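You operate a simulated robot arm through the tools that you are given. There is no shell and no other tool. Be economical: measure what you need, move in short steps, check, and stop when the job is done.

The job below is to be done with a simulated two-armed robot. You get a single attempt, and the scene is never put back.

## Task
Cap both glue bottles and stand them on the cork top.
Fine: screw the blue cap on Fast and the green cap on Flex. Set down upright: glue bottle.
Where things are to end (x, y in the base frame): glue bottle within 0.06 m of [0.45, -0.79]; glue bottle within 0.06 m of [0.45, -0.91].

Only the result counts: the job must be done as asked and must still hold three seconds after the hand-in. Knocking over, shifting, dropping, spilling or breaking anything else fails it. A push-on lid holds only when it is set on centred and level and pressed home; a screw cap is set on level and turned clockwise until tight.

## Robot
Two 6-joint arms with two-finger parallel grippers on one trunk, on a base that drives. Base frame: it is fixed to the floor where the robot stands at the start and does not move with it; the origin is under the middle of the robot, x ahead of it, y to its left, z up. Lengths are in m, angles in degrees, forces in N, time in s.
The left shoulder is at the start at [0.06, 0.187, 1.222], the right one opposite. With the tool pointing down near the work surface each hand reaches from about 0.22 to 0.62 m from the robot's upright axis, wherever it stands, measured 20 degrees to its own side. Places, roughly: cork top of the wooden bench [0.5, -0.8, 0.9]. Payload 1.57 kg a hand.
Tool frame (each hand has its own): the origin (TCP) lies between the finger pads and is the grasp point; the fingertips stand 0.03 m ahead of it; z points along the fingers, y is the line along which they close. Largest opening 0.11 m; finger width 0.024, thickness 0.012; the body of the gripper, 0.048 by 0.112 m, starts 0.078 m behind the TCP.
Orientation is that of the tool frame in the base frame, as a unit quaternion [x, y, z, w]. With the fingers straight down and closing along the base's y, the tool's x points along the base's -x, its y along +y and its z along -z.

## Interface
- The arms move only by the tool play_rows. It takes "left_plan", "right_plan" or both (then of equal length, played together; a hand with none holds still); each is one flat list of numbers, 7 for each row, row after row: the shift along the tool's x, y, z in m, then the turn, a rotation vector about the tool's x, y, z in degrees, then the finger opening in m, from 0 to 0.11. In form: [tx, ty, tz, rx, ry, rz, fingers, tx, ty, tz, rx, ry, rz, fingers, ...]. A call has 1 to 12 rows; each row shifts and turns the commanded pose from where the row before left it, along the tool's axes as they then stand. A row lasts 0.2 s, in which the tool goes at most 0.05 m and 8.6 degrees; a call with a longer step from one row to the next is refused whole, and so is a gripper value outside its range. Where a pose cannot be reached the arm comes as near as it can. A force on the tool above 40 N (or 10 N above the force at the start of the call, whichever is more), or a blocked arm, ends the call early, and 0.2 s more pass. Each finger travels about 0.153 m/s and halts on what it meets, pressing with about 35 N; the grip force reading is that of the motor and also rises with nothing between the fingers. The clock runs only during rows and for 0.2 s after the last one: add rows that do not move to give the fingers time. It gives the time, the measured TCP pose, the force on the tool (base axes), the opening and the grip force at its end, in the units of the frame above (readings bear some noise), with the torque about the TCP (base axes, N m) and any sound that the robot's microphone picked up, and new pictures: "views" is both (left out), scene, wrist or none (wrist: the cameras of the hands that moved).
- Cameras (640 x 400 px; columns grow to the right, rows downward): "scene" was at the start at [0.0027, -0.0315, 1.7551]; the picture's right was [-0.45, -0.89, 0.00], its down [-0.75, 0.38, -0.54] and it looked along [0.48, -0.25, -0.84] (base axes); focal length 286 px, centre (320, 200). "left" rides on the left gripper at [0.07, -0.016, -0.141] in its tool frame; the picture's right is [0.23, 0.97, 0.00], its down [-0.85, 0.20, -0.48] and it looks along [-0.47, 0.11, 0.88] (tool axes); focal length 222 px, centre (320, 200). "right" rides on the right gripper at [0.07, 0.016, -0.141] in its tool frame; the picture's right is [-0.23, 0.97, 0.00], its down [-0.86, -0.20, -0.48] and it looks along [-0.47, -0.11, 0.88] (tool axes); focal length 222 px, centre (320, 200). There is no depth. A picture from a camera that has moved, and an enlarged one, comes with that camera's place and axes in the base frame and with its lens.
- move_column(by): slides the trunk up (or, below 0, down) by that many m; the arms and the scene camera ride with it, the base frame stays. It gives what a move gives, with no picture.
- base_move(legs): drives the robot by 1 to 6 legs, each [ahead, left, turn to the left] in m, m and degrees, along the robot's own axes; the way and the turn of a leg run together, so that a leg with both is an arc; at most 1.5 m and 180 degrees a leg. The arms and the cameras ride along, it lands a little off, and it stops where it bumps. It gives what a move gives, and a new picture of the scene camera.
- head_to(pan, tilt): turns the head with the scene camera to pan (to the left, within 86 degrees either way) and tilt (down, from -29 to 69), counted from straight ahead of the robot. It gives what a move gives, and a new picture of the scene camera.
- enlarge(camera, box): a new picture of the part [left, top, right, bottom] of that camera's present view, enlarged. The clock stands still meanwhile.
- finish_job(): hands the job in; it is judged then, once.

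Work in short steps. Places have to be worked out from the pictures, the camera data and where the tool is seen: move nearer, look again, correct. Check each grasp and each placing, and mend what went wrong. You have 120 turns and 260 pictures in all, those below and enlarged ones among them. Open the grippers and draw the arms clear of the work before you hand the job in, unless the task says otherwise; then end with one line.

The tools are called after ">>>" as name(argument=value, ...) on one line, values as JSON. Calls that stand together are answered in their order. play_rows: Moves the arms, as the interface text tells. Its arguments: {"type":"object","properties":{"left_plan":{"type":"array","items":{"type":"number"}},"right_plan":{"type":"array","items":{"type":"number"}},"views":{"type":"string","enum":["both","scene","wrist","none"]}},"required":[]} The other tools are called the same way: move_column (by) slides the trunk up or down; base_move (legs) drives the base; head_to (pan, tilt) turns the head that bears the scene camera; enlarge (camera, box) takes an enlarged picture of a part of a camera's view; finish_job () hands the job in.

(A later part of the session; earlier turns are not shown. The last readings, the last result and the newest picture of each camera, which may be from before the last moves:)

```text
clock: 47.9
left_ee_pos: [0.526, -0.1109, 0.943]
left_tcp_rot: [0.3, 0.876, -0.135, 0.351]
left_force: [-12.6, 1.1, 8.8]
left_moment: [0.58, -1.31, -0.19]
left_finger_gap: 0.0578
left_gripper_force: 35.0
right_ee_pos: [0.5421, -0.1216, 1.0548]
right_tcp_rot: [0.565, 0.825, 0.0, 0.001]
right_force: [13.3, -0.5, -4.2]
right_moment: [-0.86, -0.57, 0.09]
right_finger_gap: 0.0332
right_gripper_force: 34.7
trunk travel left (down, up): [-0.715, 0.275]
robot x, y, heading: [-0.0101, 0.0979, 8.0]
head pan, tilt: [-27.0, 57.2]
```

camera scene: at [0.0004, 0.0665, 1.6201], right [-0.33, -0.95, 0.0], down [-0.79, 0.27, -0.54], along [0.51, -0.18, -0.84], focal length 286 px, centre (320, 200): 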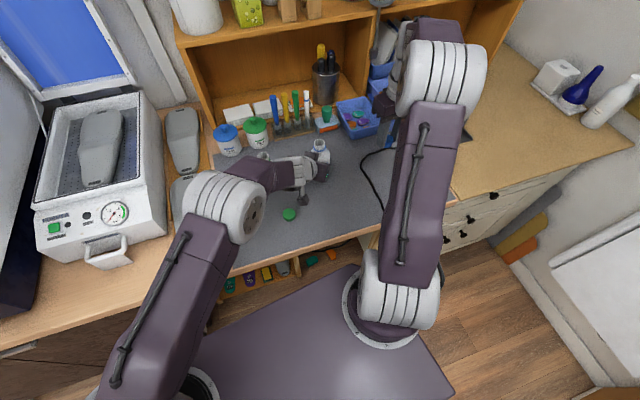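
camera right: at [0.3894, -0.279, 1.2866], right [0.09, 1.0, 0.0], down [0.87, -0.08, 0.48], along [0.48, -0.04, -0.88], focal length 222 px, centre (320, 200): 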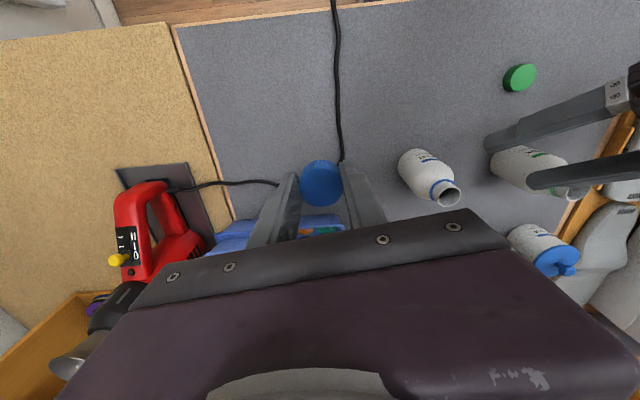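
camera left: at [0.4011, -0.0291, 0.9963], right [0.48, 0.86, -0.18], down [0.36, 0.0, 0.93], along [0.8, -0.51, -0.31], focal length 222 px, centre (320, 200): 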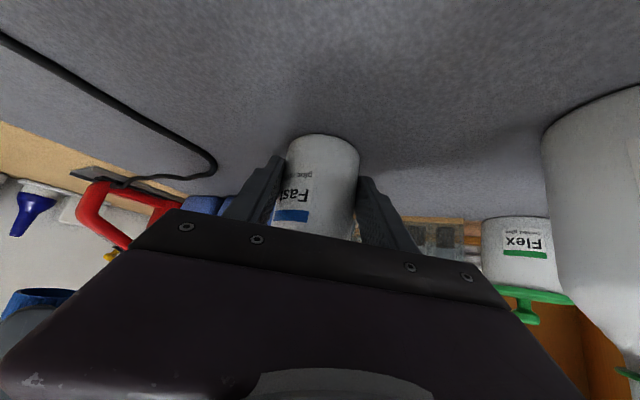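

The thread is pulling the cap down (fz -4). I relax +x, follow down 1 mm and turn on.

>>> play_rows(right_plan=[-0.0009, 0.0023, 0.001, 0, 0, 0, 0.02, 0, 0.0005, 0.0002, 0, 0, 8.5, 0.02, 0, 0.0005, 0.0002, 0, 0, 8.5, 0.02, 0, 0.0005, 0.0002, 0, 0, 8.5, 0.02], views="none")

```text
clock: 48.9
left_ee_pos: [0.5259, -0.1097, 0.9435]
left_tcp_rot: [0.3, 0.876, -0.135, 0.352]
left_force: [9.1, -9.6, -7.7]
left_moment: [1.12, 0.09, -0.09]
left_finger_gap: 0.058
left_gripper_force: 34.9
right_ee_pos: [0.5443, -0.1206, 1.0529]
right_tcp_rot: [0.732, 0.681, 0.0, 0.0]
right_force: [-9.0, 6.1, 15.5]
right_moment: [-0.49, 0.73, 0.0]
right_finger_gap: 0.0334
right_gripper_force: 34.9
trunk travel left (down, up): [-0.715, 0.275]
robot x, y, heading: [-0.0054, 0.0994, 8.1]
head pan, tilt: [-27.0, 57.2]
```

Torque is still small. I relax and keep turning past this yaw.

>>> play_rows(right_plan=[0.001, -0.0015, 0, 0, 0, 0, 0.02, 0, 0.0002, 0.0001, 0, 0, 8.5, 0.02, 0, 0.0002, 0.0001, 0, 0, 8.5, 0.02, 0, 0.0002, 0.0001, 0, 0, 8.5, 0.02, 0, 0.0002, 0.0001, 0, 0, 8.5, 0.02], views="none")

>>> enlarge(camera="scene", box=[270, 115, 370, 177])

```text
clock: 50.1
left_ee_pos: [0.5271, -0.1104, 0.9437]
left_tcp_rot: [0.3, 0.876, -0.135, 0.352]
left_force: [-9.5, 8.5, 1.1]
left_moment: [0.08, -1.08, -0.04]
left_finger_gap: 0.0578
left_gripper_force: 35.0
right_ee_pos: [0.5469, -0.1207, 1.0542]
right_tcp_rot: [0.9, 0.436, 0.0, 0.001]
right_force: [8.4, -7.3, -0.4]
right_moment: [-1.0, 0.1, 0.06]
right_finger_gap: 0.0333
right_gripper_force: 34.9
trunk travel left (down, up): [-0.715, 0.275]
robot x, y, heading: [-0.0064, 0.094, 7.7]
head pan, tilt: [-27.0, 57.2]
```

```text
6.40 times, centred on (320, 146) of scene
camera zoom: at [-0.0002, 0.0665, 1.62], right [-0.33, -0.95, 0.0], down [-0.79, 0.27, -0.54], along [0.51, -0.18, -0.84], focal length 1828 px, centre (320, 546)
```

zoom: 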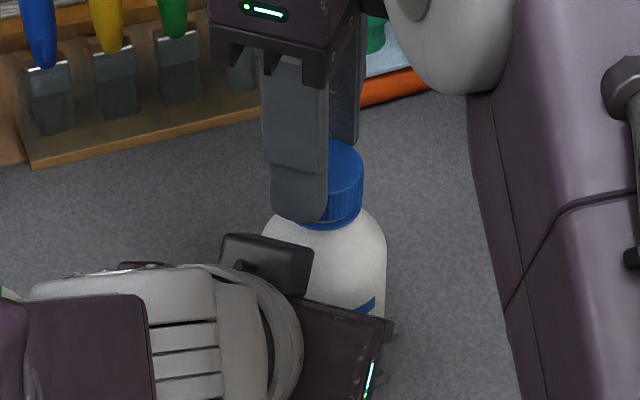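

The bottle itself isn't rotating (label fixed) and the neck gap is closing. I relax and continue.

>>> play_rows(right_plan=[0, 0.002, 0.001, 0, 0, 0, 0.02, 0, 0.0003, 0.0002, 0, 0, 8.5, 0.02, 0, 0.0003, 0.0002, 0, 0, 8.5, 0.02, 0, 0.0003, 0.0002, 0, 0, 8.5, 0.02, 0, 0.0003, 0.0002, 0, 0, 8.5, 0.02], views="none")

```text
clock: 51.3
left_ee_pos: [0.5265, -0.1096, 0.9425]
left_tcp_rot: [0.301, 0.876, -0.136, 0.351]
left_force: [11.4, -0.2, -11.5]
left_moment: [0.42, 0.0, 0.14]
left_finger_gap: 0.0576
left_gripper_force: 35.4
right_ee_pos: [0.5502, -0.1217, 1.0523]
right_tcp_rot: [0.988, 0.154, 0.001, 0.0]
right_force: [-9.6, 0.8, 19.1]
right_moment: [-0.28, 0.97, 0.0]
right_finger_gap: 0.0331
right_gripper_force: 34.7
trunk travel left (down, up): [-0.715, 0.275]
robot x, y, heading: [-0.0063, 0.0969, 7.9]
head pan, tilt: [-27.0, 57.2]
```

Still well within wrist range, so I keep turning.

>>> play_rows(right_plan=[-0.0018, -0.0006, -0.001, 0, 0, 0, 0.02, 0, 0.0002, 0.0002, 0, 0, 8.5, 0.02, 0, 0.0002, 0.0002, 0, 0, 8.5, 0.02, 0, 0.0002, 0.0002, 0, 0, 8.5, 0.02, 0, 0.0002, 0.0002, 0, 0, 8.5, 0.02, 0, 0.0002, 0.0002, 0, 0, 8.5, 0.02], views="none")

>>> enlarge(camera="scene", box=[270, 115, 370, 177])

```text
clock: 52.7
left_ee_pos: [0.529, -0.1112, 0.9436]
left_tcp_rot: [0.299, 0.877, -0.135, 0.352]
left_force: [-0.4, 0.0, 0.4]
left_moment: [0.01, 0.01, 0.03]
left_finger_gap: 0.0449
left_gripper_force: 0.0
right_ee_pos: [0.4836, -0.2602, 1.0337]
right_tcp_rot: [0.982, -0.183, 0.009, -0.035]
right_force: [-0.4, -0.6, 0.0]
right_moment: [0.02, -0.04, -0.02]
right_finger_gap: 0.0201
right_gripper_force: 0.0
right hand out of reach, approached as far as the arm can: row 3, 4, 5, 6
trunk travel left (down, up): [-0.715, 0.275]
robot x, y, heading: [-0.0078, 0.0971, 7.6]
head pan, tilt: [-27.0, 57.2]
```

```text
6.40 times, centred on (320, 146) of scene
camera zoom: at [-0.0016, 0.0637, 1.6199], right [-0.33, -0.94, 0.0], down [-0.79, 0.28, -0.54], along [0.51, -0.18, -0.84], focal length 1828 px, centre (320, 546)
```

zoom: 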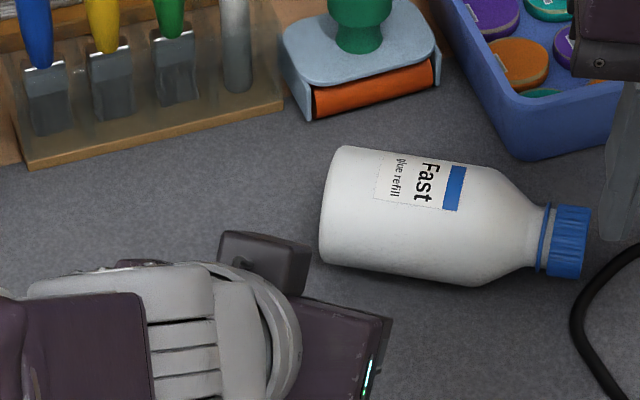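

The wrist hit its limit, the arm jumped, and the bottle was pulled over. It now lies on the mat with the cap still on. I look over the whole scene.

>>> play_rows(right_plan=[0, 0, 0, 0, 0, 0, 0.02], left_plan=[0, 0, 0, 0, 0, 0, 0.045])

>>> enlarge(camera="scene", box=[220, 100, 460, 250])

```text
clock: 53.1
left_ee_pos: [0.5271, -0.1107, 0.9431]
left_tcp_rot: [0.301, 0.876, -0.135, 0.351]
left_force: [0.4, -0.2, -0.3]
left_moment: [0.01, 0.02, 0.01]
left_finger_gap: 0.045
left_gripper_force: 0.0
right_ee_pos: [0.485, -0.2588, 1.034]
right_tcp_rot: [0.983, -0.182, 0.01, -0.035]
right_force: [0.1, -0.5, -0.2]
right_moment: [-0.03, 0.0, 0.05]
right_finger_gap: 0.02
right_gripper_force: 0.0
trunk travel left (down, up): [-0.715, 0.275]
robot x, y, heading: [-0.0066, 0.0965, 8.0]
head pan, tilt: [-27.0, 57.2]
camera scene: at [0.0006, 0.0653, 1.62], right [-0.33, -0.95, 0.0], down [-0.79, 0.28, -0.54], along [0.51, -0.18, -0.84], focal length 286 px, centre (320, 200)
camera right: at [0.5407, -0.3085, 1.1748], right [-0.56, -0.83, -0.07], down [-0.74, 0.46, 0.49], along [-0.37, 0.33, -0.87], focal length 222 px, centre (320, 200)
camera left: at [0.4012, -0.0297, 0.996], right [0.48, 0.86, -0.18], down [0.36, 0.0, 0.93], along [0.8, -0.51, -0.31], focal length 222 px, centre (320, 200)
```

scene: 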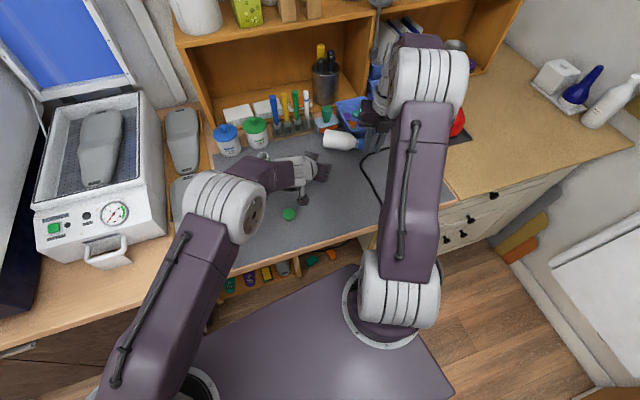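
right: 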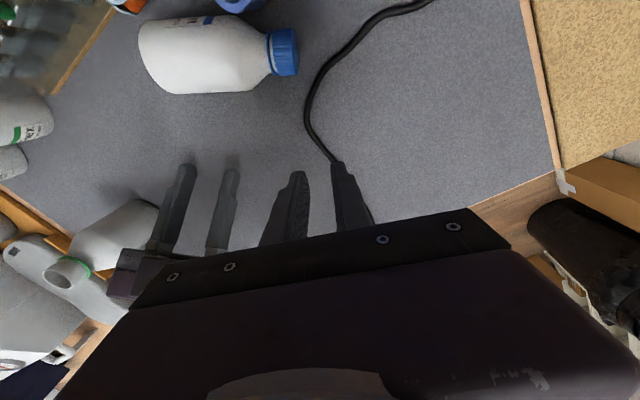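
left: 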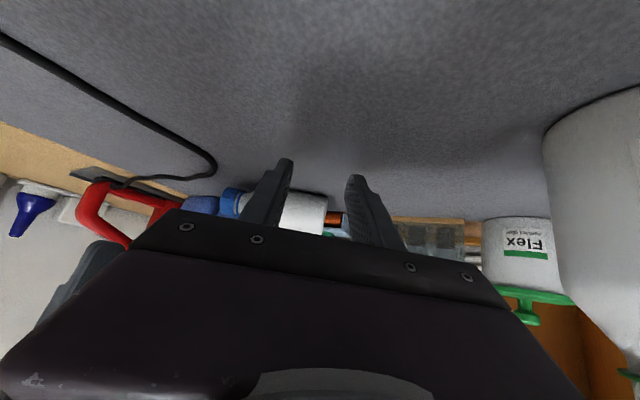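

```text
2.67 times, centred on (340, 175) of scene
camera zoom: at [0.0006, 0.0653, 1.62], right [-0.33, -0.95, 0.0], down [-0.79, 0.28, -0.54], along [0.51, -0.18, -0.84], focal length 762 px, centre (267, 267)
```

zoom: 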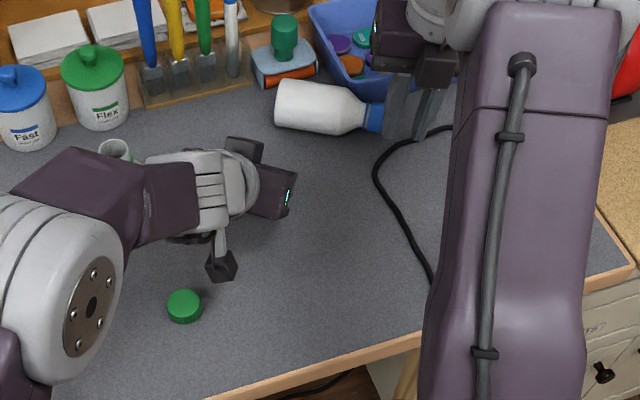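

I retreat the left hand and lift, unwind and level the right hand, keeping clear of the fallen bottle.

>>> play_rows(right_plan=[0, 0, -0.04, -4.1, -0.4, 0, 0.05, 0, 0, -0.04, 0, 0, 0, 0.08, 0, 0, 0, 0, 0, -8.5, 0.08, 0, 0, 0, 0, 0, -8.5, 0.08, 0, 0, 0, 0, 0, -8.5, 0.08, 0, 0, 0, 0, 0, -8.5, 0.08, 0, 0, 0, 0, 0, -8.5, 0.08, 0, 0, 0, 0, 0, -8.5, 0.08, 0, 0, 0, 0, 0, -8.5, 0.08, 0, 0, 0, 0, 0, -8.5, 0.08, 0, 0, 0, 0, 0, -8.5, 0.08], left_plan=[0, 0, -0.04, 0, 0, 0, 0.08, 0, 0, -0.04, 0, 0, 0, 0.08, -0.02, 0, -0.04, 0, 0, 0, 0.08, -0.02, 0.02, -0.03, 0, 0, 0, 0.08, 0, 0.04, 0, 0, 0, 0, 0.08, 0, 0.04, 0, 0, 0, 0, 0.08, 0, 0.04, 0, 0, 0, 0, 0.08, 0, 0, 0, 0, 0, 0, 0.08, 0, 0, 0, 0, 0, 0, 0.08, 0, 0, 0, 0, 0, 0, 0.08, 0, 0, 0, 0, 0, 0, 0.08])

```text
clock: 55.5
left_ee_pos: [0.5682, 0.0249, 1.0518]
left_tcp_rot: [0.3, 0.878, -0.132, 0.35]
left_force: [0.3, 0.5, -0.1]
left_moment: [0.02, 0.01, -0.01]
left_finger_gap: 0.08
left_gripper_force: 0.1
left hand out of reach, approached as far as the arm can: row 1, 3, 4
right_ee_pos: [0.4605, -0.3051, 1.1131]
right_tcp_rot: [0.89, 0.456, -0.013, 0.007]
right_force: [0.5, -1.4, 0.4]
right_moment: [0.02, 0.05, -0.01]
right_finger_gap: 0.0799
right_gripper_force: 0.0
right hand out of reach, approached as far as the arm can: row 1, 2
trunk travel left (down, up): [-0.715, 0.275]
robot x, y, heading: [-0.0092, 0.1001, 7.8]
head pan, tilt: [-27.0, 57.2]
camera scene: at [0.0001, 0.0661, 1.6201], right [-0.33, -0.95, 0.0], down [-0.79, 0.27, -0.54], along [0.51, -0.18, -0.84], focal length 286 px, centre (320, 200)
camera right: at [0.5171, -0.2551, 1.2531], right [0.66, -0.75, 0.01], down [-0.65, -0.57, 0.5], along [-0.37, -0.34, -0.86], focal length 222 px, centre (320, 200)
camera left: at [0.4401, 0.1061, 1.1068], right [0.47, 0.86, -0.18], down [0.36, 0.0, 0.93], along [0.81, -0.5, -0.31], focal length 222 px, centre (320, 200)
```

scene: 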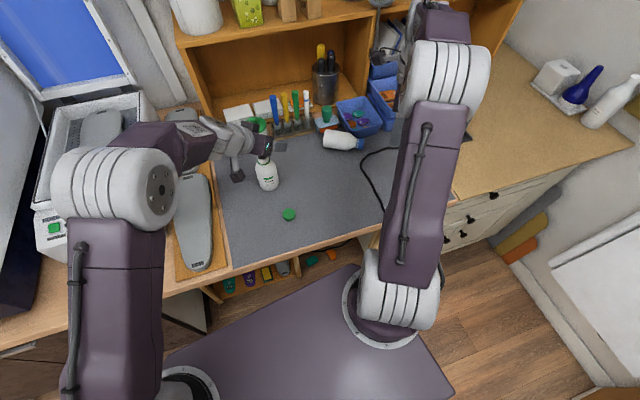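
right: 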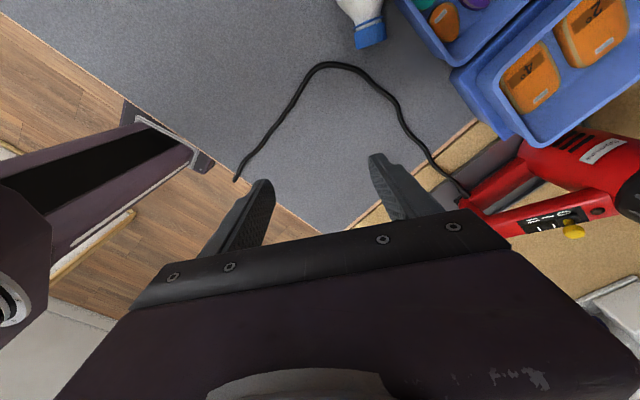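
left: 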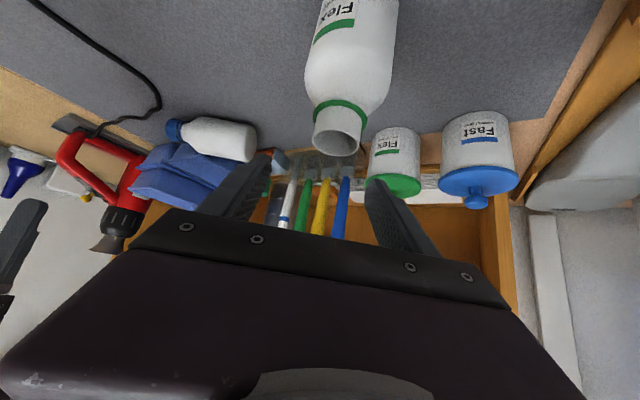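

The bottle rests at about base (.64,-.18) to cap (.58,-.28), near the right arm's reach limit. I raise both hands, then shift the base forward, right, and straight.

>>> play_rows(left_plan=[-0.03, 0, -0.031, 0, 0, 0, 0.08, -0.03, 0, -0.031, 0, 0, 0, 0.08, -0.03, 0, -0.031, 0, 0, 0, 0.08], right_plan=[0, 0, -0.03, 0, 0, 0, 0.08, 0, 0, -0.03, 0, 0, 0, 0.08, 0, 0, 0, 0, 0, 0, 0.08], views="none")

>>> base_move(legs=[[0.05, -0.12, -8]])

```text
clock: 56.3
left_ee_pos: [0.568, 0.0294, 1.1842]
left_tcp_rot: [0.298, 0.878, -0.131, 0.35]
left_force: [-0.7, -0.3, -0.4]
left_moment: [0.03, -0.01, -0.03]
left_finger_gap: 0.08
left_gripper_force: 0.1
right_ee_pos: [0.4605, -0.3049, 1.1745]
right_tcp_rot: [0.89, 0.455, -0.012, 0.008]
right_force: [0.1, 0.5, -0.2]
right_moment: [0.0, -0.01, 0.01]
right_finger_gap: 0.0801
right_gripper_force: 0.1
trunk travel left (down, up): [-0.715, 0.275]
robot x, y, heading: [-0.0059, 0.0957, 7.7]
head pan, tilt: [-27.0, 57.2]
```

```text
clock: 57.5
left_ee_pos: [0.6119, -0.1608, 1.1842]
left_tcp_rot: [0.358, 0.855, -0.157, 0.341]
left_force: [-0.2, -0.5, -0.3]
left_moment: [-0.02, 0.01, 0.03]
left_finger_gap: 0.08
left_gripper_force: 0.0
right_ee_pos: [0.4595, -0.477, 1.1756]
right_tcp_rot: [0.919, 0.393, -0.013, 0.006]
right_force: [-0.1, -0.4, -0.5]
right_moment: [-0.01, 0.0, -0.03]
right_finger_gap: 0.08
right_gripper_force: 0.1
trunk travel left (down, up): [-0.715, 0.275]
robot x, y, heading: [0.0512, -0.0156, -0.0]
head pan, tilt: [-27.0, 57.2]
camera scene: at [0.0535, -0.0461, 1.6201], right [-0.45, -0.89, 0.0], down [-0.75, 0.38, -0.54], along [0.48, -0.25, -0.84], focal length 286 px, centre (320, 200)
```

scene: 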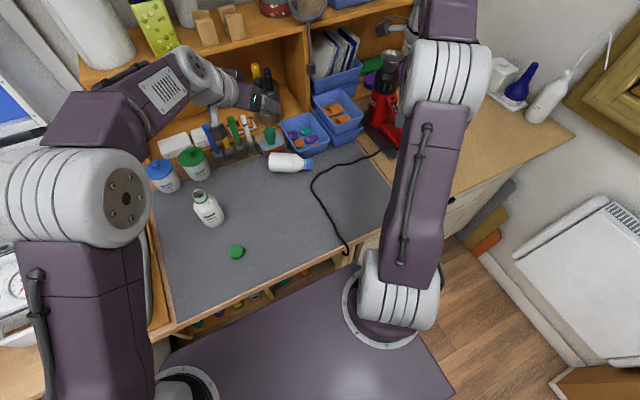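

The bottle's middle is at (.617,-.232), cap pointing (-.48,-.88). The left hand retreats and the right hand goes above the bottle with its closing line across it.

>>> play_rows(left_plan=[0.0296, 0.005, -0.0288, 0, 0, 0, 0.08, 0.0296, 0.005, -0.0288, 0, 0, 0, 0.08, 0.0296, 0.005, -0.0288, 0, 0, 0, 0.08, 0.0296, 0.005, -0.0288, 0, 0, 0, 0.08, 0.0296, 0.005, -0.0288, 0, 0, 0, 0.08, 0.0296, 0.005, -0.0288, 0, 0, 0, 0.08, 0, 0, 0, 0, 0, 0, 0.08, 0, 0, 0, 0, 0, 0, 0.08, 0, 0, 0, 0, 0, 0, 0.08], right_plan=[0, 0, 0, 0, 0, 0, 0.08, 0, 0, 0, 0, 0, 0, 0.08, 0.041, -0.008, 0, 0, 0, 0, 0.08, 0.041, -0.008, 0, 0, 0, 0, 0.08, 0.041, -0.008, 0, 0, 0, 0, 0.08, 0.041, -0.008, 0, 0, 0, 0, 0.08, 0.041, -0.008, 0, 0, 0, 0, 0.08, 0.041, -0.008, 0.02, 0, 0, -7.5, 0.08, 0.038, 0.003, 0.025, 0, 0, -7.5, 0.08])

```text
clock: 59.5
left_ee_pos: [0.4643, 0.041, 1.183]
left_tcp_rot: [0.36, 0.855, -0.157, 0.34]
left_force: [-0.2, 0.0, 0.6]
left_moment: [-0.01, 0.01, -0.04]
left_finger_gap: 0.0802
left_gripper_force: 0.0
right_ee_pos: [0.6176, -0.2362, 1.1197]
right_tcp_rot: [0.861, 0.509, -0.015, 0.005]
right_force: [0.8, 0.2, -0.4]
right_moment: [0.0, 0.03, 0.01]
right_finger_gap: 0.0801
right_gripper_force: 0.1
trunk travel left (down, up): [-0.715, 0.275]
robot x, y, heading: [0.0518, -0.0154, 0.1]
head pan, tilt: [-27.0, 57.2]
camera scene: at [0.0565, -0.047, 1.6201], right [-0.45, -0.89, 0.0], down [-0.75, 0.38, -0.54], along [0.48, -0.25, -0.84], focal length 286 px, centre (320, 200)
camera right: at [0.6705, -0.1801, 1.2591], right [0.75, -0.67, 0.0], down [-0.57, -0.64, 0.51], along [-0.34, -0.38, -0.86], focal length 222 px, centre (320, 200)
camera left: at [0.3499, 0.1369, 1.2367], right [0.59, 0.79, -0.18], down [0.36, -0.05, 0.93], along [0.73, -0.61, -0.31], focal length 222 px, centre (320, 200)
```

scene: 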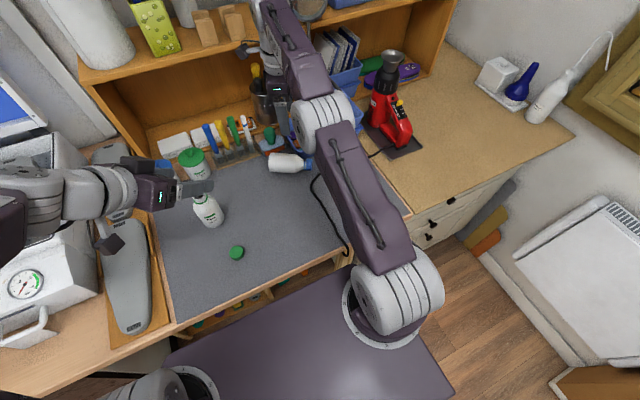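
right: 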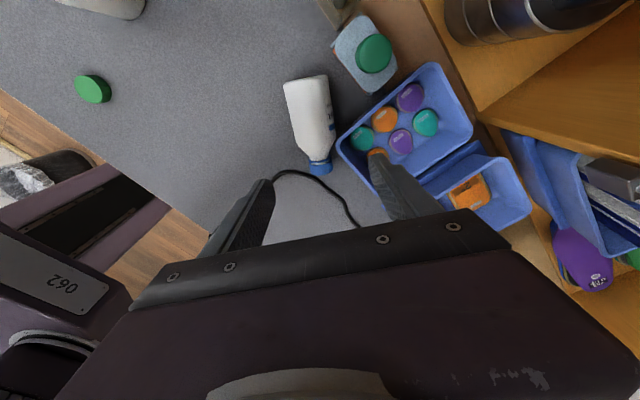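
left: 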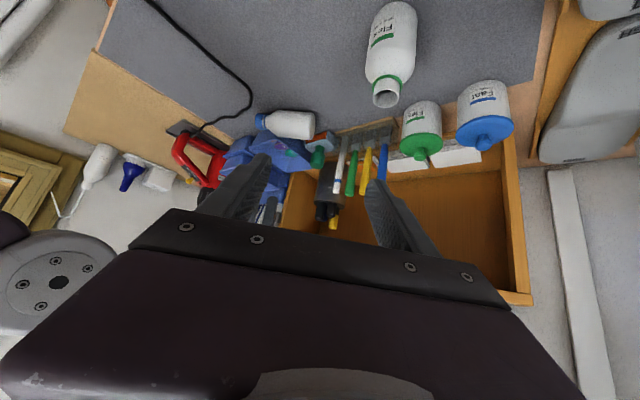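

I centre over the body at (.628,-.207), level the tool, and descend part way.

>>> play_rows(right_plan=[0.0305, -0.005, 0, -0.4, 1.8, 3, 0.076, 0, 0, 0.04, 0, 0, 0, 0.076, 0, 0, 0.04, 0, 0, 0, 0.076, 0, 0, 0.02, 0, 0, 0, 0.076], views="wrist")

```text
clock: 60.5
left_ee_pos: [0.463, 0.0397, 1.183]
left_tcp_rot: [0.359, 0.855, -0.157, 0.341]
left_force: [0.0, 0.5, 0.1]
left_moment: [0.01, 0.03, -0.02]
left_finger_gap: 0.08
left_gripper_force: 0.0
right_ee_pos: [0.6255, -0.2087, 1.0165]
right_tcp_rot: [0.873, 0.487, 0.001, 0.0]
right_force: [-0.4, -0.6, -0.3]
right_moment: [-0.04, -0.02, -0.01]
right_finger_gap: 0.0761
right_gripper_force: 0.1
right hand out of reach, approached as far as the arm can: row 1
trunk travel left (down, up): [-0.715, 0.275]
robot x, y, heading: [0.0516, -0.0144, -0.1]
head pan, tilt: [-27.0, 57.2]
camera right: at [0.6758, -0.1585, 1.1587], right [0.71, -0.71, 0.0], down [-0.62, -0.62, 0.48], along [-0.34, -0.34, -0.88], focal length 222 px, centre (320, 200)
```

right: 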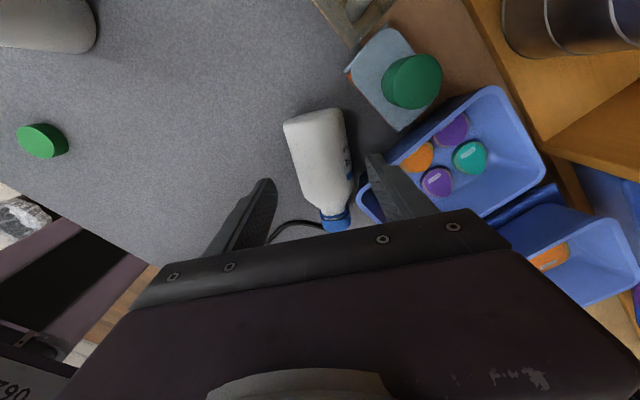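

Centred on the bottle. I narrow slightly for bin clearance, descend and grip.

>>> play_rows(right_plan=[0, 0, 0.03, 0, 0, 0, 0.071, 0, 0, 0.03, 0, 0, 0, 0.071, 0, 0, 0.018, 0, 0, 0, 0.071, 0, 0, 0, 0, 0, 0, 0.045, 0, 0, 0, 0, 0, 0, 0.045, 0, 0, 0, 0, 0, 0, 0.045], views="wrist")

```text
clock: 61.9
left_ee_pos: [0.463, 0.039, 1.1829]
left_tcp_rot: [0.36, 0.854, -0.156, 0.341]
left_force: [-0.7, -0.2, -0.1]
left_moment: [0.02, 0.02, -0.01]
left_finger_gap: 0.0799
left_gripper_force: 0.1
right_ee_pos: [0.6231, -0.2094, 0.9408]
right_tcp_rot: [0.873, 0.487, 0.002, 0.0]
right_force: [2.1, -1.5, 3.0]
right_moment: [-0.11, 0.0, 0.09]
right_finger_gap: 0.0576
right_gripper_force: 34.8
trunk travel left (down, up): [-0.715, 0.275]
robot x, y, heading: [0.0519, -0.0164, 0.0]
head pan, tilt: [-27.0, 57.2]
camera right: at [0.6743, -0.1597, 1.0834], right [0.71, -0.71, 0.0], down [-0.62, -0.62, 0.48], along [-0.33, -0.34, -0.88], focal length 222 px, centre (320, 200)
```

right: 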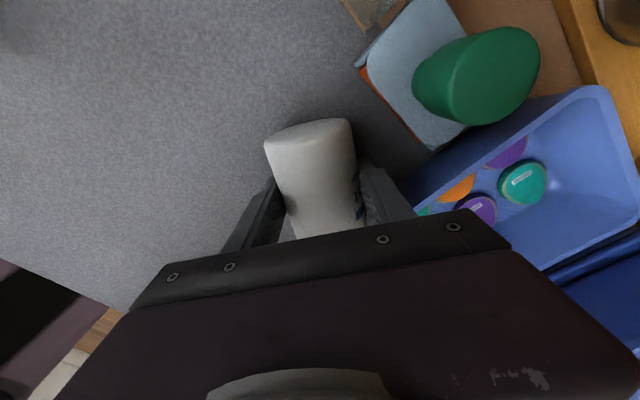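

Bottle gripped (57.6 mm). I lift it and carry it toward the robot before re-orienting.

>>> play_rows(right_plan=[0, 0, -0.03, 0, 0, 0, 0.045, 0, 0, -0.045, 0, 0, 0, 0.045, 0, 0, -0.045, 0, 0, 0, 0.045, 0, 0, -0.045, 0, 0, 0, 0.045, -0.024, -0.029, -0.015, 0, 0, 0, 0.045, -0.024, -0.029, -0.015, 0, 0, 0, 0.045, -0.024, -0.029, -0.01, 0, 0, 0, 0.045, -0.024, -0.029, 0, 0, 0, 0, 0.045, 0, 0, 0, 0, 0, -8.5, 0.045, 0, 0, 0, 0, 0, -8.5, 0.045, 0, 0, 0, 0, 0, -8.5, 0.045, 0, 0, 0, 0, 0, -8.5, 0.045], views="none")

>>> play_rows(right_plan=[0, 0, 0, 0, 0, -8.5, 0.045, 0, 0, 0, 0, 0, -8.5, 0.045, 0, 0, 0, 0, 0, -8.5, 0.045, 0, 0, 0, 0, 0, -8.5, 0.045, 0, 0, 0, 0, 0, -8.5, 0.045, 0, 0, 0, 0, 0, -8.5, 0.045, 0, 0, 0, 0, 0, -8.5, 0.045, 0, 0, 0, 0, 0, -8.5, 0.045])

```text
clock: 64.5
left_ee_pos: [0.4639, 0.04, 1.1832]
left_tcp_rot: [0.359, 0.855, -0.157, 0.34]
left_force: [0.8, -0.1, -0.2]
left_moment: [-0.04, 0.03, 0.01]
left_finger_gap: 0.0801
left_gripper_force: 0.1
right_ee_pos: [0.4769, -0.2316, 1.1445]
right_tcp_rot: [0.692, 0.722, 0.001, 0.0]
right_force: [0.1, 0.0, -3.1]
right_moment: [0.03, 0.02, -0.03]
right_finger_gap: 0.0575
right_gripper_force: 35.4
trunk travel left (down, up): [-0.715, 0.275]
robot x, y, heading: [0.0528, -0.0163, -0.1]
head pan, tilt: [-27.0, 57.2]
```

```text
clock: 66.3
left_ee_pos: [0.4625, 0.0394, 1.1825]
left_tcp_rot: [0.36, 0.855, -0.157, 0.339]
left_force: [-1.1, -0.2, 0.2]
left_moment: [-0.01, -0.01, 0.03]
left_finger_gap: 0.08
left_gripper_force: 0.1
right_ee_pos: [0.4753, -0.2315, 1.1442]
right_tcp_rot: [0.17, 0.986, 0.001, 0.001]
right_force: [0.1, 0.1, -2.8]
right_moment: [0.03, 0.0, -0.02]
right_finger_gap: 0.0571
right_gripper_force: 34.5
trunk travel left (down, up): [-0.715, 0.275]
robot x, y, heading: [0.0498, -0.0163, -0.1]
head pan, tilt: [-27.0, 57.2]
camera scene: at [0.0543, -0.0481, 1.6201], right [-0.45, -0.89, 0.0], down [-0.75, 0.38, -0.54], along [0.48, -0.25, -0.84], focal length 286 px, centre (320, 200)
camera right: at [0.415, -0.1929, 1.286], right [0.54, 0.84, 0.0], down [0.74, -0.48, 0.48], along [0.4, -0.26, -0.88], focal length 222 px, centre (320, 200)
```

scene: 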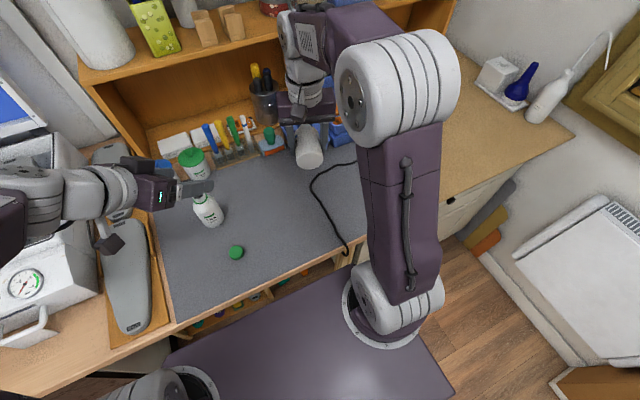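
right: 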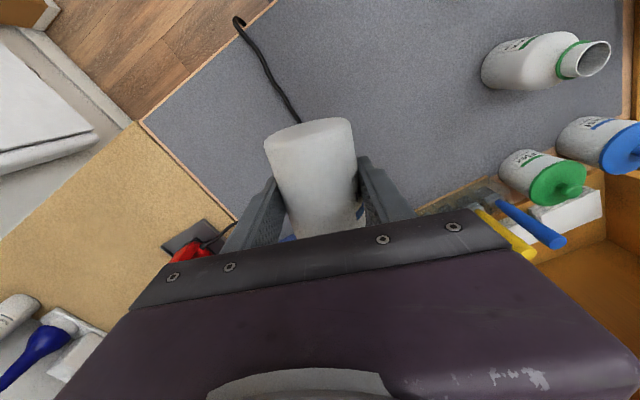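

Holding fine, with the cap pointing outward along heading -20°. I tilt the tool outward to see how far it goes.

>>> play_rows(right_plan=[0, 0, 0, 0, -8.5, 0, 0.045, 0, 0, 0, 0, -8.5, 0, 0.045, 0, 0, 0, 0, -8.5, 0, 0.045, 0, 0, 0, 0, -8.5, 0, 0.045, 0, 0, 0, 0, -8.5, 0, 0.045, 0, 0, 0, 0, -8.5, 0, 0.045], views="scene")

```text
clock: 67.7
left_ee_pos: [0.4631, 0.039, 1.184]
left_tcp_rot: [0.36, 0.855, -0.156, 0.34]
left_force: [-0.2, -0.2, -0.4]
left_moment: [0.01, 0.0, 0.02]
left_finger_gap: 0.0801
left_gripper_force: 0.1
right_ee_pos: [0.475, -0.2311, 1.1446]
right_tcp_rot: [0.154, 0.89, -0.073, 0.423]
right_force: [0.8, -0.5, -2.6]
right_moment: [0.0, 0.06, 0.01]
right_finger_gap: 0.0574
right_gripper_force: 34.7
trunk travel left (down, up): [-0.715, 0.275]
robot x, y, heading: [0.0488, -0.0166, -0.1]
head pan, tilt: [-27.0, 57.2]
camera scene: at [0.0543, -0.0481, 1.6201], right [-0.45, -0.89, 0.0], down [-0.75, 0.38, -0.54], along [0.48, -0.25, -0.84], focal length 286 px, centre (320, 200)
```

scene: 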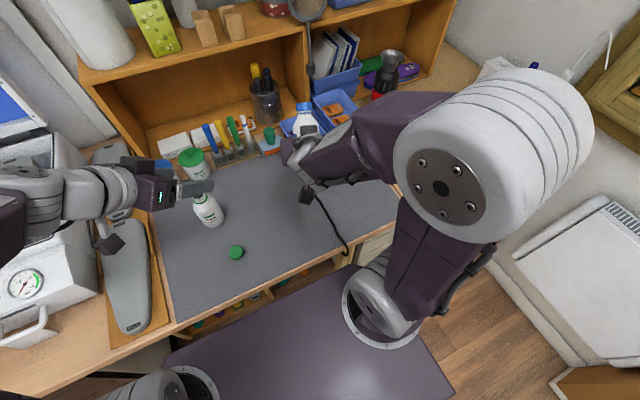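

51° reached with no trouble. I try further.

>>> play_rows(right_plan=[0, 0, 0, 0, -8.5, 0, 0.045, 0, 0, 0, 0, -8.5, 0, 0.045], views="scene")

```text
clock: 68.3
left_ee_pos: [0.4639, 0.0397, 1.1831]
left_tcp_rot: [0.36, 0.855, -0.157, 0.34]
left_force: [0.8, -0.7, 0.0]
left_moment: [-0.03, 0.0, -0.01]
left_finger_gap: 0.08
left_gripper_force: 0.0
right_ee_pos: [0.5245, -0.2161, 1.1657]
right_tcp_rot: [0.142, 0.816, -0.095, 0.552]
right_force: [0.4, 0.1, -2.5]
right_moment: [0.03, 0.03, 0.0]
right_finger_gap: 0.0575
right_gripper_force: 34.9
right hand out of reach, approached as far as the arm can: row 1, 2
trunk travel left (down, up): [-0.715, 0.275]
robot x, y, heading: [0.0507, -0.0175, -0.0]
head pan, tilt: [-27.0, 57.2]
camera scene: at [0.0562, -0.0472, 1.6201], right [-0.45, -0.89, 0.0], down [-0.75, 0.38, -0.54], along [0.48, -0.25, -0.84], focal length 286 px, centre (320, 200)
```

scene: 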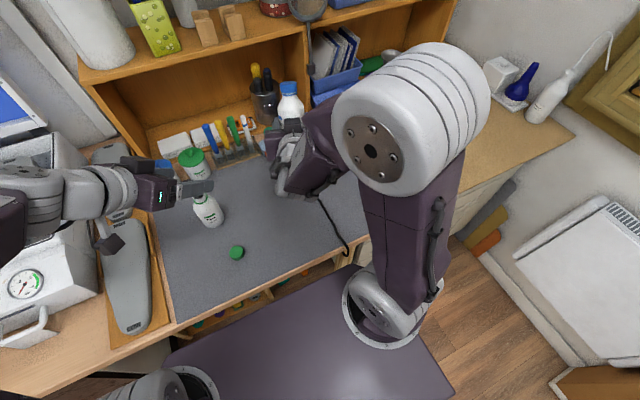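

At 68° tilt the bottle leans only about 22°. I shift it to a clear spot (y≈-.15) before lowering the trunk.

>>> play_rows(right_plan=[0.0042, 0.031, -0.0103, 0, 0, 0, 0.045, 0.0042, 0.031, -0.0103, 0, 0, 0, 0.045, 0, 0, 0, 0, 0, 0, 0.045], views="none")

>>> move_column(by=-0.17)

>>> enlarge(camera="scene", box=[180, 80, 420, 230])

```text
clock: 69.1
left_ee_pos: [0.4632, 0.0383, 1.1837]
left_tcp_rot: [0.359, 0.855, -0.155, 0.341]
left_force: [-0.9, -0.1, -0.5]
left_moment: [0.01, 0.02, 0.0]
left_finger_gap: 0.0799
left_gripper_force: 0.1
right_ee_pos: [0.523, -0.1534, 1.1675]
right_tcp_rot: [0.144, 0.816, -0.095, 0.552]
right_force: [0.7, 1.1, -2.7]
right_moment: [0.0, 0.05, -0.02]
right_finger_gap: 0.0576
right_gripper_force: 35.0
trunk travel left (down, up): [-0.715, 0.275]
robot x, y, heading: [0.0511, -0.0171, 0.0]
head pan, tilt: [-27.0, 57.2]
```

```text
clock: 71.1
left_ee_pos: [0.4633, 0.0377, 1.0132]
left_tcp_rot: [0.359, 0.855, -0.155, 0.341]
left_force: [-0.2, -0.4, 0.7]
left_moment: [0.01, 0.03, -0.02]
left_finger_gap: 0.0801
left_gripper_force: 0.0
right_ee_pos: [0.5229, -0.1535, 0.9973]
right_tcp_rot: [0.143, 0.816, -0.095, 0.551]
right_force: [0.0, -0.8, -3.1]
right_moment: [0.03, 0.01, 0.0]
right_finger_gap: 0.0574
right_gripper_force: 34.8
trunk travel left (down, up): [-0.545, 0.445]
robot x, y, heading: [0.0497, -0.0136, 0.1]
head pan, tilt: [-27.0, 57.2]
```

```text
2.67 times, centred on (300, 155) of scene
camera zoom: at [0.0541, -0.048, 1.4501], right [-0.45, -0.89, 0.0], down [-0.75, 0.38, -0.54], along [0.48, -0.25, -0.84], focal length 762 px, centre (373, 320)
```

zoom: 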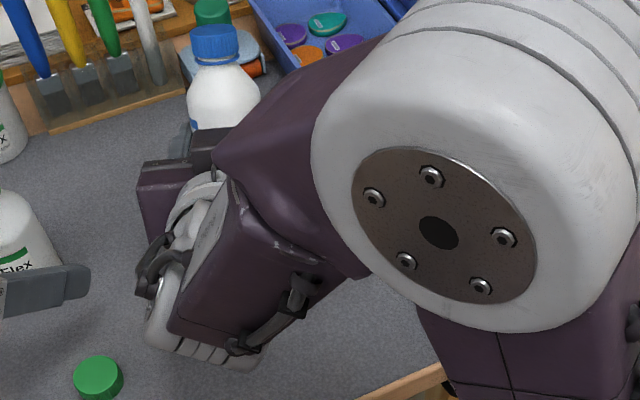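

I pull the left hand back clear of Flex first, then lower further.

>>> play_rows(left_plan=[-0.003, -0.001, -0.043, 0, 0, 0, 0.08, -0.003, -0.001, -0.043, 0, 0, 0, 0.08, -0.003, -0.001, -0.043, 0, 0, 0, 0.08], views="none")

>>> move_column(by=-0.04)

>>> enlarge(camera="scene", box=[180, 80, 420, 230])

>>> enlarge(camera="right", box=[160, 50, 480, 250])

```text
clock: 71.9
left_ee_pos: [0.4149, 0.0995, 1.1104]
left_tcp_rot: [0.359, 0.856, -0.157, 0.338]
left_force: [0.0, 0.2, 0.2]
left_moment: [0.01, 0.05, -0.02]
left_finger_gap: 0.08
left_gripper_force: 0.0
left hand out of reach, approached as far as the arm can: row 3
right_ee_pos: [0.5225, -0.1522, 0.9968]
right_tcp_rot: [0.143, 0.816, -0.096, 0.552]
right_force: [0.1, 0.0, -2.8]
right_moment: [0.02, 0.06, -0.01]
right_finger_gap: 0.0574
right_gripper_force: 35.3
trunk travel left (down, up): [-0.545, 0.445]
robot x, y, heading: [0.0504, -0.0129, -0.0]
head pan, tilt: [-27.0, 57.2]
```

```text
clock: 72.7
left_ee_pos: [0.4145, 0.0999, 1.0718]
left_tcp_rot: [0.359, 0.855, -0.157, 0.34]
left_force: [-0.5, 0.3, 0.0]
left_moment: [0.0, 0.02, 0.0]
left_finger_gap: 0.0798
left_gripper_force: 0.0
right_ee_pos: [0.5232, -0.1527, 0.956]
right_tcp_rot: [0.142, 0.817, -0.095, 0.551]
right_force: [0.0, -0.4, -2.9]
right_moment: [0.02, 0.06, -0.02]
right_finger_gap: 0.0575
right_gripper_force: 34.8
trunk travel left (down, up): [-0.505, 0.485]
robot x, y, heading: [0.0552, -0.0201, -0.1]
head pan, tilt: [-27.0, 57.2]
```

```text
2.67 times, centred on (300, 155) of scene
camera zoom: at [0.054, -0.048, 1.41], right [-0.45, -0.89, 0.0], down [-0.75, 0.38, -0.54], along [0.48, -0.25, -0.84], focal length 762 px, centre (373, 320)
```

zoom: 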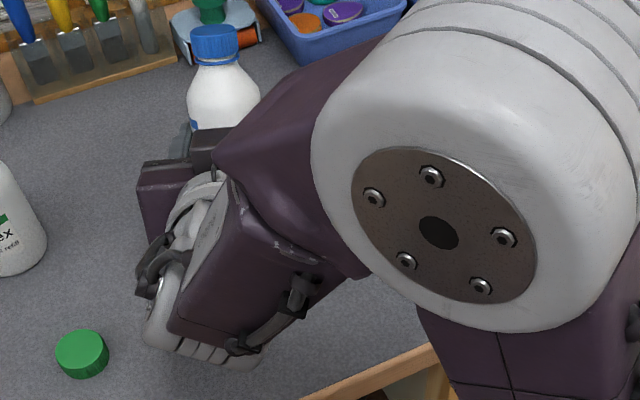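

```text
2.00 times, centred on (320, 150) of right
camera zoom: at [0.3816, -0.0848, 0.9458], right [0.41, 0.89, 0.21], down [-0.19, -0.15, 0.97], along [0.89, -0.44, 0.1], focal length 444 px, centre (320, 300)
```

zoom: 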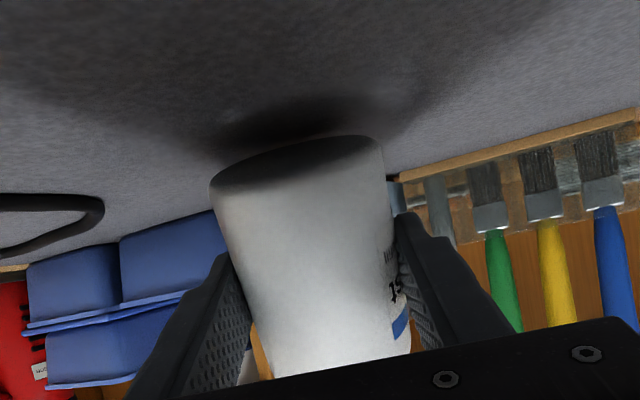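

Base is just above the mat. I lower 10 mm to bring the base edge to contact.

>>> move_column(by=-0.01)

>>> enlarge(camera="right", box=[160, 50, 480, 250])

```text
clock: 73.3
left_ee_pos: [0.4121, 0.1001, 1.062]
left_tcp_rot: [0.36, 0.854, -0.156, 0.341]
left_force: [0.2, 0.0, 0.5]
left_moment: [0.01, 0.03, -0.02]
left_finger_gap: 0.0802
left_gripper_force: 0.1
right_ee_pos: [0.5213, -0.1532, 0.9506]
right_tcp_rot: [0.143, 0.813, -0.096, 0.556]
right_force: [-2.5, -0.9, 25.4]
right_moment: [-0.31, -0.58, -0.04]
right_finger_gap: 0.0579
right_gripper_force: 35.1
trunk travel left (down, up): [-0.495, 0.495]
robot x, y, heading: [0.0561, -0.0146, -0.2]
head pan, tilt: [-27.0, 57.2]
```

```text
2.00 times, centred on (320, 150) of right
camera zoom: at [0.3799, -0.0842, 0.9383], right [0.41, 0.89, 0.22], down [-0.19, -0.15, 0.97], along [0.89, -0.44, 0.11], focal length 444 px, centre (320, 300)
```

zoom: 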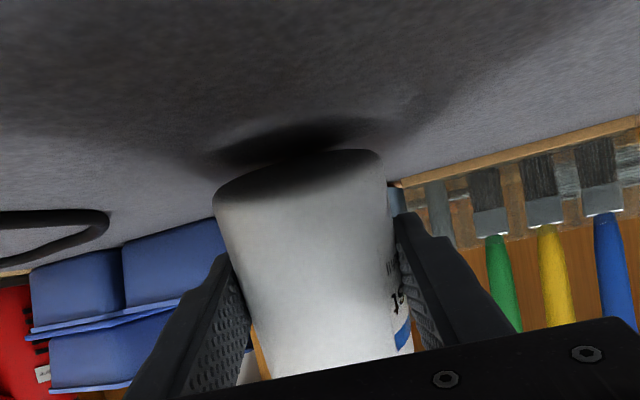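

Contact at 25 N. I ease the grip slightly so the bottle can pivot upright between the pads, then re-close.

>>> play_rows(right_plan=[0, 0, 0, 0, 0, 0, 0.0575, 0, 0, 0, 0, 0, 0, 0.05], views="none")

>>> enlarge(camera="right", box=[160, 50, 480, 250])

```text
clock: 73.9
left_ee_pos: [0.4144, 0.0992, 1.0616]
left_tcp_rot: [0.359, 0.855, -0.155, 0.34]
left_force: [0.6, -0.9, 0.1]
left_moment: [0.01, 0.0, 0.0]
left_finger_gap: 0.0801
left_gripper_force: 0.0
right_ee_pos: [0.523, -0.153, 0.9461]
right_tcp_rot: [0.142, 0.817, -0.095, 0.55]
right_force: [0.0, 1.4, -2.7]
right_moment: [-0.01, 0.0, 0.02]
right_finger_gap: 0.0578
right_gripper_force: 34.9
trunk travel left (down, up): [-0.495, 0.495]
robot x, y, heading: [0.0503, -0.0164, 0.1]
head pan, tilt: [-27.0, 57.2]
```

```text
2.00 times, centred on (320, 150) of right
camera zoom: at [0.3814, -0.0848, 0.9352], right [0.41, 0.89, 0.21], down [-0.18, -0.15, 0.97], along [0.89, -0.44, 0.1], focal length 444 px, centre (320, 300)
```

zoom: 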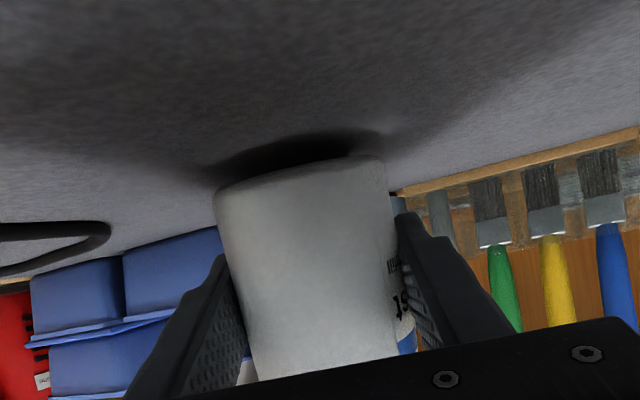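

It pivoted; less of the underside shows and the force is relieved. I repeat with another 5 mm.

>>> move_column(by=-0.005)

>>> play_rows(right_plan=[0, 0, 0, 0, 0, 0, 0.0575, 0, 0, 0, 0, 0, 0, 0.05], views="none")

>>> enlarge(camera="right", box=[160, 50, 480, 250])

>>> enlarge(camera="scene", box=[210, 70, 330, 145])

```text
clock: 74.4
left_ee_pos: [0.4148, 0.1011, 1.0576]
left_tcp_rot: [0.36, 0.854, -0.157, 0.34]
left_force: [-0.2, 0.4, 0.4]
left_moment: [0.03, 0.01, 0.0]
left_finger_gap: 0.0799
left_gripper_force: 0.0
right_ee_pos: [0.5231, -0.1521, 0.9449]
right_tcp_rot: [0.144, 0.814, -0.096, 0.554]
right_force: [1.6, -1.5, 6.3]
right_moment: [-0.17, -0.26, 0.0]
right_finger_gap: 0.0576
right_gripper_force: 35.0
trunk travel left (down, up): [-0.49, 0.5]
robot x, y, heading: [0.0494, -0.0154, -0.1]
head pan, tilt: [-27.0, 57.2]
```

```text
clock: 75.0
left_ee_pos: [0.415, 0.1011, 1.056]
left_tcp_rot: [0.36, 0.855, -0.157, 0.339]
left_force: [0.3, 0.1, 0.2]
left_moment: [-0.01, 0.03, 0.01]
left_finger_gap: 0.08
left_gripper_force: 0.0
right_ee_pos: [0.5242, -0.1529, 0.9429]
right_tcp_rot: [0.143, 0.817, -0.096, 0.551]
right_force: [-0.7, 0.5, -0.4]
right_moment: [-0.02, 0.0, -0.01]
right_finger_gap: 0.0578
right_gripper_force: 35.1
trunk travel left (down, up): [-0.49, 0.5]
robot x, y, heading: [0.0487, -0.0182, -0.2]
head pan, tilt: [-27.0, 57.2]
```

```text
2.00 times, centred on (320, 150) of right
camera zoom: at [0.3815, -0.0847, 0.9306], right [0.41, 0.89, 0.21], down [-0.18, -0.15, 0.97], along [0.89, -0.44, 0.1], focal length 444 px, centre (320, 300)
```

zoom: 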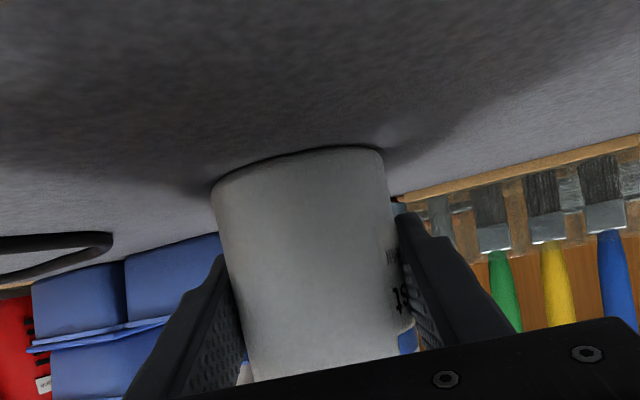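

```text
5.33 times, centred on (270, 108) of scene
camera zoom: at [0.054, -0.0479, 1.395], right [-0.45, -0.89, 0.0], down [-0.75, 0.38, -0.54], along [0.48, -0.25, -0.84], focal length 1524 px, centre (587, 693)
```

zoom: 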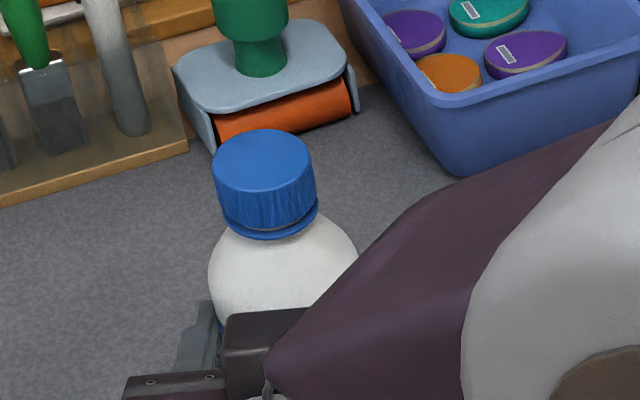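

The bottle stands upright with its base flat. I open the right hand and retreat along its axis.

>>> play_rows(right_plan=[0, 0, 0, 0, 0, 0, 0.066, 0, 0, 0, 0, 0, 0, 0.075, 0, 0, -0.02, 0, 0, 0, 0.08, 0, 0, -0.04, 0, 0, 0, 0.08, 0, 0, -0.04, 0, 0, 0, 0.08, -0.02, 0, -0.02, 0, 0, 0, 0.08, -0.04, 0, 0, 0, 0, 0, 0.08])

```text
clock: 76.6
left_ee_pos: [0.4155, 0.1007, 1.0568]
left_tcp_rot: [0.359, 0.855, -0.156, 0.341]
left_force: [-0.5, -1.2, 0.8]
left_moment: [0.01, 0.0, 0.02]
left_finger_gap: 0.0802
left_gripper_force: 0.0
right_ee_pos: [0.4381, -0.124, 1.0434]
right_tcp_rot: [0.143, 0.816, -0.095, 0.552]
right_force: [-0.2, -0.2, 0.1]
right_moment: [0.0, 0.02, -0.01]
right_finger_gap: 0.0801
right_gripper_force: 0.0
trunk travel left (down, up): [-0.49, 0.5]
robot x, y, heading: [0.0528, -0.013, 0.2]
head pan, tilt: [-27.0, 57.2]
camera scene: at [0.0537, -0.0483, 1.395], right [-0.45, -0.89, 0.0], down [-0.75, 0.38, -0.54], along [0.48, -0.25, -0.84], focal length 286 px, centre (320, 200)
camera right: at [0.2959, -0.0559, 1.0316], right [0.41, 0.89, 0.21], down [-0.19, -0.15, 0.97], along [0.89, -0.44, 0.1], focal length 222 px, centre (320, 200)
```

scene: 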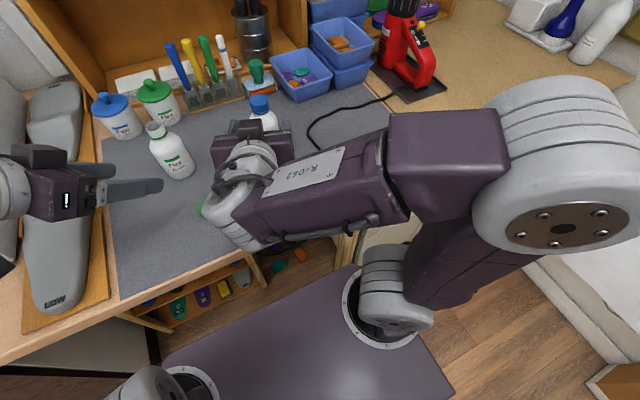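
right: 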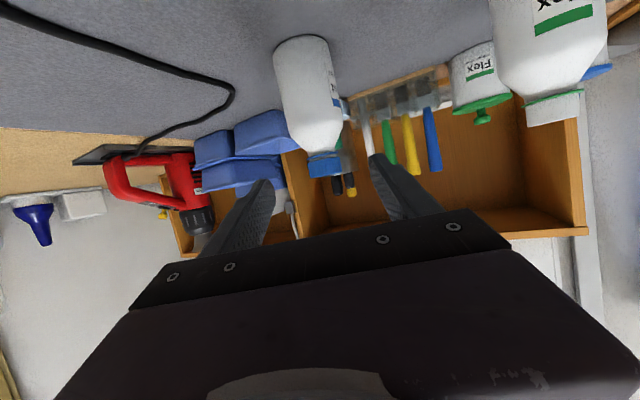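

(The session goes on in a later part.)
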